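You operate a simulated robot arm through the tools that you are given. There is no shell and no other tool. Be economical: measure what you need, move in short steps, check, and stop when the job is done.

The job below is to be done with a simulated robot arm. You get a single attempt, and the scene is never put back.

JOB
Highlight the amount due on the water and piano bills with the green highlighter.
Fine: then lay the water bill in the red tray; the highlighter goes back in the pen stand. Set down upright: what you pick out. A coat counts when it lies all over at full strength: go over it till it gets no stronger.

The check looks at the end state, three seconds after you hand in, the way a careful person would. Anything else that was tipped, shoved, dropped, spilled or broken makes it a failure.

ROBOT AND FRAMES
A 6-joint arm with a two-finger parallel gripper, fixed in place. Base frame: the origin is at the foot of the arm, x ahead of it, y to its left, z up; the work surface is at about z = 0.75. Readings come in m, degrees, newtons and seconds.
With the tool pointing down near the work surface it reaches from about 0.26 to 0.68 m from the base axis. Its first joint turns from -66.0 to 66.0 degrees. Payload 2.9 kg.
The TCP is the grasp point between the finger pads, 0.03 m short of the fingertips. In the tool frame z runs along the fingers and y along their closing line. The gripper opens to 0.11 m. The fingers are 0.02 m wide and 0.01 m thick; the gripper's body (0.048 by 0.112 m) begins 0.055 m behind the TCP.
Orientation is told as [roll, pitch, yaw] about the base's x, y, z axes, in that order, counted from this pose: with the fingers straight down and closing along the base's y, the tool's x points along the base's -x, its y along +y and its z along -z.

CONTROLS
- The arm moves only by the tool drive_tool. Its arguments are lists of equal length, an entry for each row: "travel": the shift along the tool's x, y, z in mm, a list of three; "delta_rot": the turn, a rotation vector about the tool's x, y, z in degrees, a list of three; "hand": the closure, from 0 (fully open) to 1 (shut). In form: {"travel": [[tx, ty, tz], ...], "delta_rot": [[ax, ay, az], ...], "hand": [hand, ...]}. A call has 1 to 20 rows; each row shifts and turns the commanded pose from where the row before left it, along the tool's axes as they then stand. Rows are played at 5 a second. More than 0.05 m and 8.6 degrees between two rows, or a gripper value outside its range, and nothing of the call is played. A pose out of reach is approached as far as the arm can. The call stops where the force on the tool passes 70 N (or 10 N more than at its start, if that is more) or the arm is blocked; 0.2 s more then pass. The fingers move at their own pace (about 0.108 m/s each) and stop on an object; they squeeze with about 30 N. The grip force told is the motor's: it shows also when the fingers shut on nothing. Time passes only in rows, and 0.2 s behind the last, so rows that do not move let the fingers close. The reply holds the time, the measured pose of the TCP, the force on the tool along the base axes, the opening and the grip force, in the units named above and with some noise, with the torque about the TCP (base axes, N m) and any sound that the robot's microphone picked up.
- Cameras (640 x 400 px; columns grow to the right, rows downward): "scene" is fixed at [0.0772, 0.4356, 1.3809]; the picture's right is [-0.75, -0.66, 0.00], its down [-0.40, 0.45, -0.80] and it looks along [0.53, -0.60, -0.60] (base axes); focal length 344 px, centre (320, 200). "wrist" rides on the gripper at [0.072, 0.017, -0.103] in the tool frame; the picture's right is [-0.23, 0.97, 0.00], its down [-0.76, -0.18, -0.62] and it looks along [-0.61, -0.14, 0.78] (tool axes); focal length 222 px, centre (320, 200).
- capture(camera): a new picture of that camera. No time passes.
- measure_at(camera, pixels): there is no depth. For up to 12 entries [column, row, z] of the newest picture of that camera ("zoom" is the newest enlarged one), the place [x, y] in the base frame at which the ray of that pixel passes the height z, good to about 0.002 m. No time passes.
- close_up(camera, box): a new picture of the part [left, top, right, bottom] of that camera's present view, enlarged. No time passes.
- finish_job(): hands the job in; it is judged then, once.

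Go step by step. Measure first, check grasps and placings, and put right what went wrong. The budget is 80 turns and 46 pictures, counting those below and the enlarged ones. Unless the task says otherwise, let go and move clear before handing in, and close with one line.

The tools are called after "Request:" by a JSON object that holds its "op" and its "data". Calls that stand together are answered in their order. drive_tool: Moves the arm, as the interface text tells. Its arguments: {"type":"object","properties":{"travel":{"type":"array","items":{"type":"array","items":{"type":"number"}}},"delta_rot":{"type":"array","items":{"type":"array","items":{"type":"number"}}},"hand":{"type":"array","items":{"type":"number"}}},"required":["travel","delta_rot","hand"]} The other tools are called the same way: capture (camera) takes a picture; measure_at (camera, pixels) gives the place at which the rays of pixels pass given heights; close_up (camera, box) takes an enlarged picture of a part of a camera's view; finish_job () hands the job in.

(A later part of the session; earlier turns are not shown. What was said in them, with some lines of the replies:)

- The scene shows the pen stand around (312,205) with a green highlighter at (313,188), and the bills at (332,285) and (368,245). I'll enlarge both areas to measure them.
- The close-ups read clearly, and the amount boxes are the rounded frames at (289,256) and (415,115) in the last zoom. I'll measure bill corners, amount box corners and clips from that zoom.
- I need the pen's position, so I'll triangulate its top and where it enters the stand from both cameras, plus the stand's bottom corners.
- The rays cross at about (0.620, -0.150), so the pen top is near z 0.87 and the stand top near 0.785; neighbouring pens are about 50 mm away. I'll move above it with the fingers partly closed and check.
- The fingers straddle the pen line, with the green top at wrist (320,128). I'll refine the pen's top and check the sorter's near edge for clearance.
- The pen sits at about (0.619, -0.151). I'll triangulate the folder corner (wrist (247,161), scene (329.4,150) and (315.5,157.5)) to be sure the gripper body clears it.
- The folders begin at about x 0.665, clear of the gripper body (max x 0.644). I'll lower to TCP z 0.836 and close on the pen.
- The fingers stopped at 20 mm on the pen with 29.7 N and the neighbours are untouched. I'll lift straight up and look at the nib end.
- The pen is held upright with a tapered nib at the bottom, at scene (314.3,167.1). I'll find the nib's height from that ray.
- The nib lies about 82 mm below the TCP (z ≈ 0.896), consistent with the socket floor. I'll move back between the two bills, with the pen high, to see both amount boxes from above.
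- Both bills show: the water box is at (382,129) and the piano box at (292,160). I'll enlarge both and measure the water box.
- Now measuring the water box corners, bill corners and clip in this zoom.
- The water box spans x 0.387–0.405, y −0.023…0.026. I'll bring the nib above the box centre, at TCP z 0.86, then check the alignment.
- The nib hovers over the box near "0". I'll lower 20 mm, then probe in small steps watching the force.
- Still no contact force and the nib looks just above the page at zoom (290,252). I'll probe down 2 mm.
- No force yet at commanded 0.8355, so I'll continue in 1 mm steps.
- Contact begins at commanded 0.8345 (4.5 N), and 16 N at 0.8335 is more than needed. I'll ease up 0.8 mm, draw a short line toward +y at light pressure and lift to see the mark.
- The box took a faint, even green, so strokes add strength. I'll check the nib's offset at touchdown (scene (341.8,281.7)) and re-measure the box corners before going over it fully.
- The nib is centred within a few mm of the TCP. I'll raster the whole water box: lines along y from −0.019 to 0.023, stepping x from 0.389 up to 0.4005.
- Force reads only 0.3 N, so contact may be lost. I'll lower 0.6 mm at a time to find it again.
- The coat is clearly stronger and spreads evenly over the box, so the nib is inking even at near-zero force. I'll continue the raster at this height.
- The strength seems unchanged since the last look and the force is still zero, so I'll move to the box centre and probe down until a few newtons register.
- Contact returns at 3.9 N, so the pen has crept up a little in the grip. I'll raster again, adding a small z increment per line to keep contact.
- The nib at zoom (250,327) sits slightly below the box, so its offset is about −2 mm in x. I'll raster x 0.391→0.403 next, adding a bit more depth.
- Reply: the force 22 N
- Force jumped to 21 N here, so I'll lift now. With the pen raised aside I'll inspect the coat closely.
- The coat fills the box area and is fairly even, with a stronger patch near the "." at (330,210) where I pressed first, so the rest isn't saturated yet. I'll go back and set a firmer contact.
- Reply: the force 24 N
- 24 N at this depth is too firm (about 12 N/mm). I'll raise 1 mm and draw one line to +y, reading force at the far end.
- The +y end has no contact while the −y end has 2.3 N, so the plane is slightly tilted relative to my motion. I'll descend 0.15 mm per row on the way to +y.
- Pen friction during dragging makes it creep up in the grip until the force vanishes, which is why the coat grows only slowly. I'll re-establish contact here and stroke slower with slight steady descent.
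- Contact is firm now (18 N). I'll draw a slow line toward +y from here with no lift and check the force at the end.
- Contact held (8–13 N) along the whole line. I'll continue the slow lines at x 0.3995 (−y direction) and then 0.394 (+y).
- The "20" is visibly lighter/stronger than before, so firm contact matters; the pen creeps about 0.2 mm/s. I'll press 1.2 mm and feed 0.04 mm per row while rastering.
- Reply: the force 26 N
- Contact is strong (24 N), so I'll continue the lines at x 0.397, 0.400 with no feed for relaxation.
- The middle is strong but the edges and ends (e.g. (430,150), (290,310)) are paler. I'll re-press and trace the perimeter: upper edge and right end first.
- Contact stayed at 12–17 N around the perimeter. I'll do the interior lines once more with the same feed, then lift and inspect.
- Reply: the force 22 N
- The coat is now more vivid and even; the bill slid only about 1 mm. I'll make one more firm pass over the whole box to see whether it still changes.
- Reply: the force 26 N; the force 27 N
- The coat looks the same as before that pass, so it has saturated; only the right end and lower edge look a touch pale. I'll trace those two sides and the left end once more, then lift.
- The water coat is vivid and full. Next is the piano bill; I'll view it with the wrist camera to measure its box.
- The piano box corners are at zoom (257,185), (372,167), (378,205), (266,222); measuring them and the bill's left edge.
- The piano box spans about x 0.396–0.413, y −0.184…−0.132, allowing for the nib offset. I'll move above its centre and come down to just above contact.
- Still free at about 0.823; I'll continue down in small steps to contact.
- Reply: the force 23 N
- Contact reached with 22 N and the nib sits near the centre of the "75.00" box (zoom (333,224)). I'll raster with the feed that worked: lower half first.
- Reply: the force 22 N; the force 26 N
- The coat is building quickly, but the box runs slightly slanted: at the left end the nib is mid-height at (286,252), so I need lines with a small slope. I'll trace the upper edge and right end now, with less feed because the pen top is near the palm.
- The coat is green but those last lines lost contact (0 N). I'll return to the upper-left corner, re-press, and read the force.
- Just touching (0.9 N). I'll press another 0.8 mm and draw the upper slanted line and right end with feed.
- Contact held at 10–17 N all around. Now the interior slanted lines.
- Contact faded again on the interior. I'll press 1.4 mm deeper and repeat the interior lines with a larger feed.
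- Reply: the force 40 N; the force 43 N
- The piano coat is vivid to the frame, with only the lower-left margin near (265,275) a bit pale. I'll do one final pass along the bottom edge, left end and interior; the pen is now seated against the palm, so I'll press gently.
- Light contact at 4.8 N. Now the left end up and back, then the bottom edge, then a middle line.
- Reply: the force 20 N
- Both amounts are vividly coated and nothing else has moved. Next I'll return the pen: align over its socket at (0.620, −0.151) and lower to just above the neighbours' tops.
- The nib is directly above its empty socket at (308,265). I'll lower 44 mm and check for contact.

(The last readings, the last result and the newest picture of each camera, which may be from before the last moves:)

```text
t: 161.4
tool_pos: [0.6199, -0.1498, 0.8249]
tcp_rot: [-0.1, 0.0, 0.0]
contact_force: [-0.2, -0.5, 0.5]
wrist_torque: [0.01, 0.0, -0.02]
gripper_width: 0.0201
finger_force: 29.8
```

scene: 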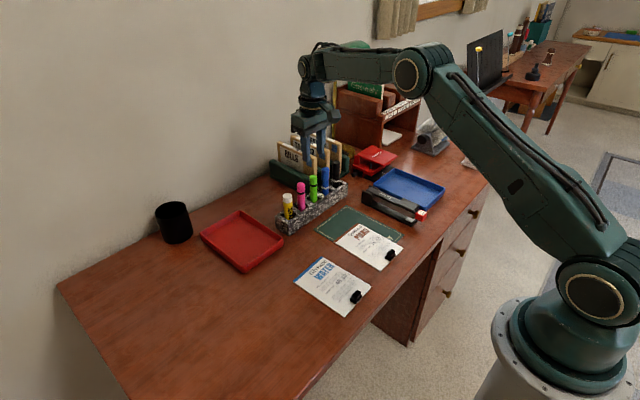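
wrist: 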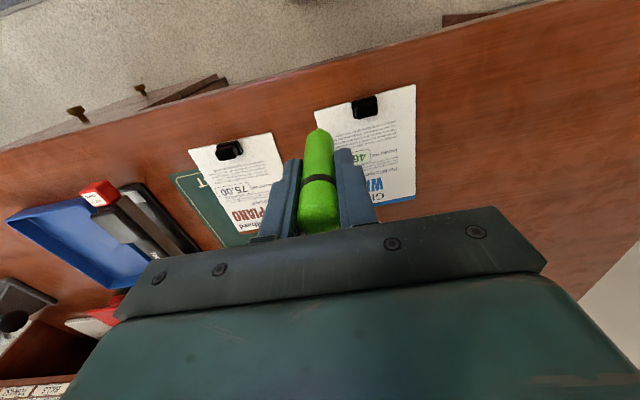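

No contact at z 0.825, with the nib well inside the socket. I'll open part way to release, then rise straight up.

Request:
{"op": "drive_tool", "data": {"travel": [[0, 0, 0], [0, 0, 0], [0, 0, 0], [0, 0, 0]], "delta_rot": [[0, 0, 0], [0, 0, 0], [0, 0, 0], [0, 0, 0]], "hand": [0.72, 0.64, 0.64, 0.64]}}

Request:
{"op": "drive_tool", "data": {"travel": [[0, 0, -20], [0, 0, -30], [0, 0, -30], [0, 0, -30], [0, 0, -30], [0, 0, 0]], "delta_rot": [[0, 0, 0], [0, 0, 0], [0, 0, 0], [0, 0, 0], [0, 0, 0], [0, 0, 0]], "hand": [0.64, 0.64, 0.64, 0.64, 0.64, 0.64]}}

Request:
{"op": "capture", "data": {"camera": "wrist"}}

```text
t: 162.4
tool_pos: [0.6192, -0.1492, 0.8245]
tcp_rot: [0.0, 0.0, 0.0]
contact_force: [0.1, -0.3, 0.1]
wrist_torque: [-0.02, 0.0, 0.0]
gripper_width: 0.0396
finger_force: 0.0
```

```text
t: 163.8
tool_pos: [0.6195, -0.1533, 0.9644]
tcp_rot: [-0.1, 0.0, 0.0]
contact_force: [-0.6, -0.1, -0.1]
wrist_torque: [0.0, -0.02, -0.01]
gripper_width: 0.0399
finger_force: 0.1
```

```text
2 pictures are left
```

wrist: 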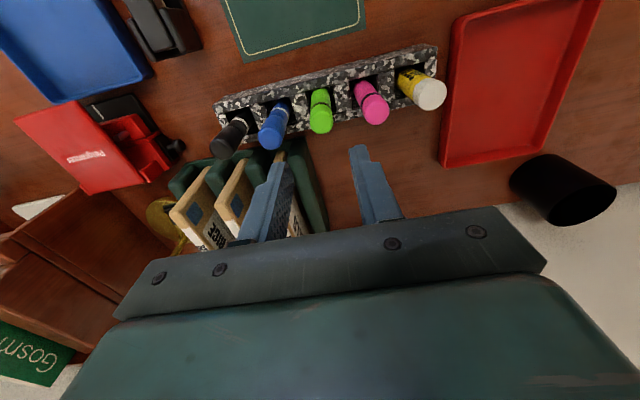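

The green pen stands back in its socket like the others (wrist (320,110)). I'll take one close-up covering both the tray and the water bill to plan the lift.

Request:
{"op": "measure_at", "data": {"camera": "wrist", "pixels": [[440, 165, 0.765], [548, 142, 0.765], [452, 22, 0.765], [603, 0, 0.765]]}}

Request:
{"op": "close_up", "data": {"camera": "scene", "box": [195, 205, 375, 320]}}

```text
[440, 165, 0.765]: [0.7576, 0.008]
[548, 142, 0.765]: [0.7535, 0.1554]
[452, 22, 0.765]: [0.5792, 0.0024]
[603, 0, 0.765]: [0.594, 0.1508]
```

```text
3.48 times, centred on (285, 262) of scene
```

zoom: 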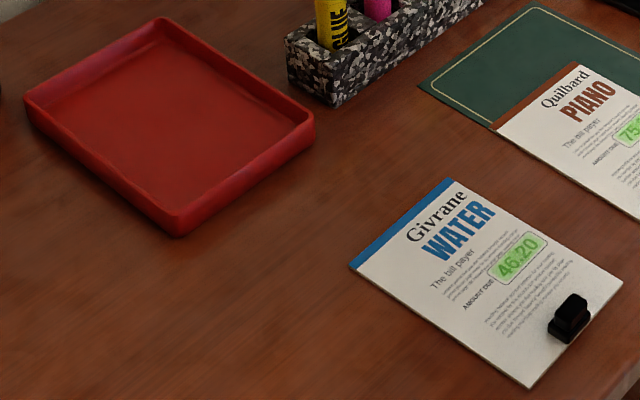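

The tray and bill are both fully visible. I'll measure the tray rim corners, bill corners and clip in this zoom.

Request:
{"op": "measure_at", "data": {"camera": "zoom", "pixels": [[25, 97, 0.768], [163, 17, 0.768], [314, 112, 0.768], [177, 219, 0.768], [180, 236, 0.751], [450, 178, 0.754], [349, 266, 0.754], [530, 388, 0.754], [622, 282, 0.754], [574, 302, 0.777], [566, 336, 0.757], [574, 302, 0.783]]}}

```text
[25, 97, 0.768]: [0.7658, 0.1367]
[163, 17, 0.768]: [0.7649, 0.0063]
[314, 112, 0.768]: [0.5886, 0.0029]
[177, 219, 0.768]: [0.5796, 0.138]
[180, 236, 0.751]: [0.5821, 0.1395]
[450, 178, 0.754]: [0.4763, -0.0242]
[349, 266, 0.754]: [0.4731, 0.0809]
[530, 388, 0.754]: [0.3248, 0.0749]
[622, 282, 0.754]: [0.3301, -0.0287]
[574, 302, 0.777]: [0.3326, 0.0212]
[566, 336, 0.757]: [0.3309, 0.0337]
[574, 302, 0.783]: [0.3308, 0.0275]
```

The tray centre is about (0.673, 0.073) and the bill centre (0.401, 0.026), nearly parallel, so a pure shift of (+272, +47) mm works. I'll move over the clip at (0.334, 0.024).

Request:
{"op": "drive_tool", "data": {"travel": [[31.8, 19.4, 0], [31.8, 19.4, 0], [31.8, 19.4, 0], [31.8, 19.4, 0], [31.8, 19.4, 0], [31.8, 19.4, 0], [31.8, 19.4, 0], [31.7, 19.4, 0], [31.7, 19.8, 0], [0, 0, 40], [0, 0, 40], [0, 0, 30], [0, 0, 20], [0, 0, 0]], "delta_rot": [[0, 0, 0], [0, 0, 0], [0, 0, 0], [0, 0, 0], [0, 0, 0], [0, 0, 0], [0, 0, 0], [0, 0, 0], [0, 0, 0], [0, 0, 0], [0, 0, 0], [0, 0, 0], [0, 0, 0], [0, 0, 0]], "hand": [0.64, 0.64, 0.64, 0.64, 0.64, 0.64, 0.5, 0.5, 0.5, 0.5, 0.5, 0.5, 0.5, 0.5]}}

```text
t: 166.8
tool_pos: [0.3324, 0.0241, 0.8359]
tcp_rot: [0.0, 0.0, -0.1]
contact_force: [-0.4, -0.3, -0.2]
wrist_torque: [0.01, -0.02, 0.02]
gripper_width: 0.055
finger_force: 0.1
```

The fingers straddle the clip from above with 55 mm opening. I'll lower to fingertip z ≈ 0.766, close and read the grip.

Request:
{"op": "drive_tool", "data": {"travel": [[-1, 0, 20], [0, 0, 12], [0, 0, 6], [0, 0, 0], [0, 0, 0]], "delta_rot": [[0, 0, 0], [0, 0, 0], [0, 0, 0], [0, 0, 0], [0, 0, 0]], "hand": [0.5, 0.5, 0.5, 0.5, 0.5]}}

Request:
{"op": "drive_tool", "data": {"travel": [[0, 0, 0], [0, 0, 0], [0, 0, 0], [0, 0, 0]], "delta_rot": [[0, 0, 0], [0, 0, 0], [0, 0, 0], [0, 0, 0]], "hand": [0.75, 1, 1, 1]}}

```text
t: 168.0
tool_pos: [0.3343, 0.0248, 0.7965]
tcp_rot: [0.0, -0.1, 0.1]
contact_force: [-0.3, 0.0, -0.7]
wrist_torque: [-0.02, -0.01, -0.02]
gripper_width: 0.0548
finger_force: 0.0
```

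```text
t: 169.0
tool_pos: [0.3342, 0.0243, 0.7971]
tcp_rot: [0.0, 0.1, -0.1]
contact_force: [0.3, 0.4, 0.3]
wrist_torque: [-0.03, -0.01, -0.01]
gripper_width: 0.0209
finger_force: 30.0
```

The fingers closed on the clip block at 21 mm with 30 N. I'll lift slowly and check force and torque.

Request:
{"op": "drive_tool", "data": {"travel": [[0, 0, -3], [0, 0, -5], [0, 0, -10], [0, 0, -12], [0, 0, 0], [0, 0, 0]], "delta_rot": [[0, 0, 0], [0, 0, 0], [0, 0, 0], [0, 0, 0], [0, 0, 0], [0, 0, 0]], "hand": [1, 1, 1, 1, 1, 1]}}

```text
t: 170.4
tool_pos: [0.3341, 0.0246, 0.8275]
tcp_rot: [0.0, 0.0, 0.0]
contact_force: [0.2, 0.1, -0.3]
wrist_torque: [0.03, 0.0, 0.0]
gripper_width: 0.021
finger_force: 29.3
```

The grip holds and the load is light. I'll raise, shift +47 mm in y first, then carry +272 mm in x to hover over the tray.

Request:
{"op": "drive_tool", "data": {"travel": [[0, 0, -20], [0, 0, -20], [0, 16, 0], [0, 16, 0], [0, 15, 0], [-30, 0, 0], [-30, 0, 0], [-30, 0, 0], [-30, 0, 0], [-30, 0, 0], [-30, 0, 0], [-30, 0, 0], [-30, 0, 0], [-20, 0, 0], [-12, 0, 0], [0, 0, 0], [0, 0, 0]], "delta_rot": [[0, 0, 0], [0, 0, 0], [0, 0, 0], [0, 0, 0], [0, 0, 0], [0, 0, 0], [0, 0, 0], [0, 0, 0], [0, 0, 0], [0, 0, 0], [0, 0, 0], [0, 0, 0], [0, 0, 0], [0, 0, 0], [0, 0, 0], [0, 0, 0], [0, 0, 0]], "hand": [1, 1, 1, 1, 1, 1, 1, 1, 1, 1, 1, 1, 1, 1, 1, 1, 1]}}

```text
t: 174.0
tool_pos: [0.6057, 0.0699, 0.8666]
tcp_rot: [-0.1, -0.1, 0.0]
contact_force: [0.1, 0.4, -1.2]
wrist_torque: [0.01, 0.02, 0.01]
gripper_width: 0.0207
finger_force: 29.8
```

I'm now above the tray. I'll lower 35 mm, still clear of the rim, and use the last picture to verify alignment.

Request:
{"op": "drive_tool", "data": {"travel": [[0, 0, 15], [0, 0, 12], [0, 0, 8], [0, 0, 0]], "delta_rot": [[0, 0, 0], [0, 0, 0], [0, 0, 0], [0, 0, 0]], "hand": [1, 1, 1, 1]}}

Request:
{"op": "close_up", "data": {"camera": "scene", "box": [180, 180, 310, 285]}}

```text
t: 175.0
tool_pos: [0.6063, 0.0689, 0.8309]
tcp_rot: [0.0, 0.0, 0.0]
contact_force: [-0.1, -0.4, 0.2]
wrist_torque: [-0.01, -0.01, 0.02]
gripper_width: 0.0207
finger_force: 30.0
```

```text
3.81 times, centred on (245, 232) of scene
```

zoom: 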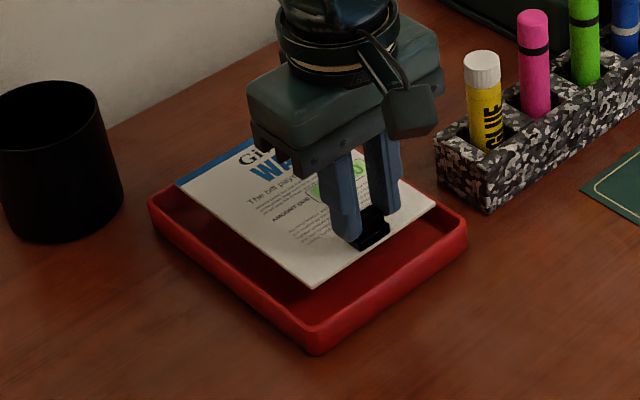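

The bill is level above the tray. I'll measure its visible corners (176,183), (310,288), (436,206) at z≈0.788 and the tray rim corners to compare.

Request:
{"op": "measure_at", "data": {"camera": "zoom", "pixels": [[176, 183, 0.788], [310, 288, 0.788], [436, 206, 0.788], [150, 200, 0.768], [316, 332, 0.768], [467, 226, 0.768]]}}

```text
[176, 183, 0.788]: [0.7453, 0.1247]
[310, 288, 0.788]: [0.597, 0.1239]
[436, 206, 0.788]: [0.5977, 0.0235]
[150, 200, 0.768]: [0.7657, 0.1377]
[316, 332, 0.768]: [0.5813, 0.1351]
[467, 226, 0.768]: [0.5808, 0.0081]
```

The bill centre (0.6715, 0.074) matches the tray centre (0.6735, 0.072) with 13–17 mm to the outer rim all round. I'll nudge 1.5 mm and lower to just above the floor, then feel for contact.

Request:
{"op": "drive_tool", "data": {"travel": [[-1.5, -1, 10], [0, 0, 10], [0, 0, 6], [0, 0, 3], [0, 0, 0]], "delta_rot": [[0, 0, 0], [0, 0, 0], [0, 0, 0], [0, 0, 0], [0, 0, 0]], "hand": [1, 1, 1, 1, 1]}}

Request:
{"op": "drive_tool", "data": {"travel": [[0, 0, 1], [0, 0, 0]], "delta_rot": [[0, 0, 0], [0, 0, 0]], "hand": [1, 1]}}

Request:
{"op": "drive_tool", "data": {"travel": [[0, 0, 1], [0, 0, 0]], "delta_rot": [[0, 0, 0], [0, 0, 0]], "hand": [1, 1]}}

```text
t: 176.2
tool_pos: [0.6058, 0.0716, 0.8039]
tcp_rot: [0.1, 0.0, 0.1]
contact_force: [0.1, -0.3, -0.3]
wrist_torque: [-0.01, 0.05, 0.01]
gripper_width: 0.0209
finger_force: 30.3
```

```text
t: 176.8
tool_pos: [0.6068, 0.0704, 0.8025]
tcp_rot: [-0.1, 0.0, 0.0]
contact_force: [0.2, 0.6, -0.5]
wrist_torque: [-0.01, 0.02, 0.03]
gripper_width: 0.021
finger_force: 30.5
```

```text
t: 177.4
tool_pos: [0.6077, 0.0708, 0.8021]
tcp_rot: [0.0, -0.1, 0.0]
contact_force: [-3.8, 1.3, 12.2]
wrist_torque: [0.08, 0.0, 0.02]
gripper_width: 0.0212
finger_force: 30.3
```

It touches the tray floor (12 N). I'll ease up slightly, open gently, and rise straight up and clear.

Request:
{"op": "drive_tool", "data": {"travel": [[0, 0, -0.7], [0, 0, 0], [0, 0, 0], [0, 0, 0]], "delta_rot": [[0, 0, 0], [0, 0, 0], [0, 0, 0], [0, 0, 0]], "hand": [1, 0.75, 0.5, 0.5]}}

Request:
{"op": "drive_tool", "data": {"travel": [[0, 0, -10], [0, 0, -30], [0, 0, -40], [0, 0, -40], [0, 0, -40], [40, 0, 0], [40, 0, 0], [40, 0, 0], [0, 0, 0]], "delta_rot": [[0, 0, 0], [0, 0, 0], [0, 0, 0], [0, 0, 0], [0, 0, 0], [0, 0, 0], [0, 0, 0], [0, 0, 0], [0, 0, 0]], "hand": [0.5, 0.5, 0.5, 0.5, 0.5, 0.5, 0.5, 0.5, 0.5]}}

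```text
t: 178.4
tool_pos: [0.6074, 0.0702, 0.801]
tcp_rot: [0.1, 0.0, -0.1]
contact_force: [0.9, 0.1, 0.6]
wrist_torque: [-0.07, 0.02, 0.01]
gripper_width: 0.055
finger_force: 0.0
```

```text
t: 180.4
tool_pos: [0.4864, 0.0709, 0.9606]
tcp_rot: [0.0, -0.1, 0.0]
contact_force: [-0.4, 0.7, 0.1]
wrist_torque: [0.03, 0.0, -0.01]
gripper_width: 0.055
finger_force: 0.0
```

The gripper released cleanly (grip 0 N, no contact force) and the arm is clear. The bill is down in the tray and the pen is in the stand, so I'm handing in.

Request:
{"op": "finish_job", "data": {}}

```text
The job is handed in.
```

I highlighted the amounts on the water and piano bills in green, laid the water bill in the red tray and put the highlighter back upright in the pen stand. I had no pictures left after the release, so the bill's final position rests on force readings and a picture taken just before lowering it.
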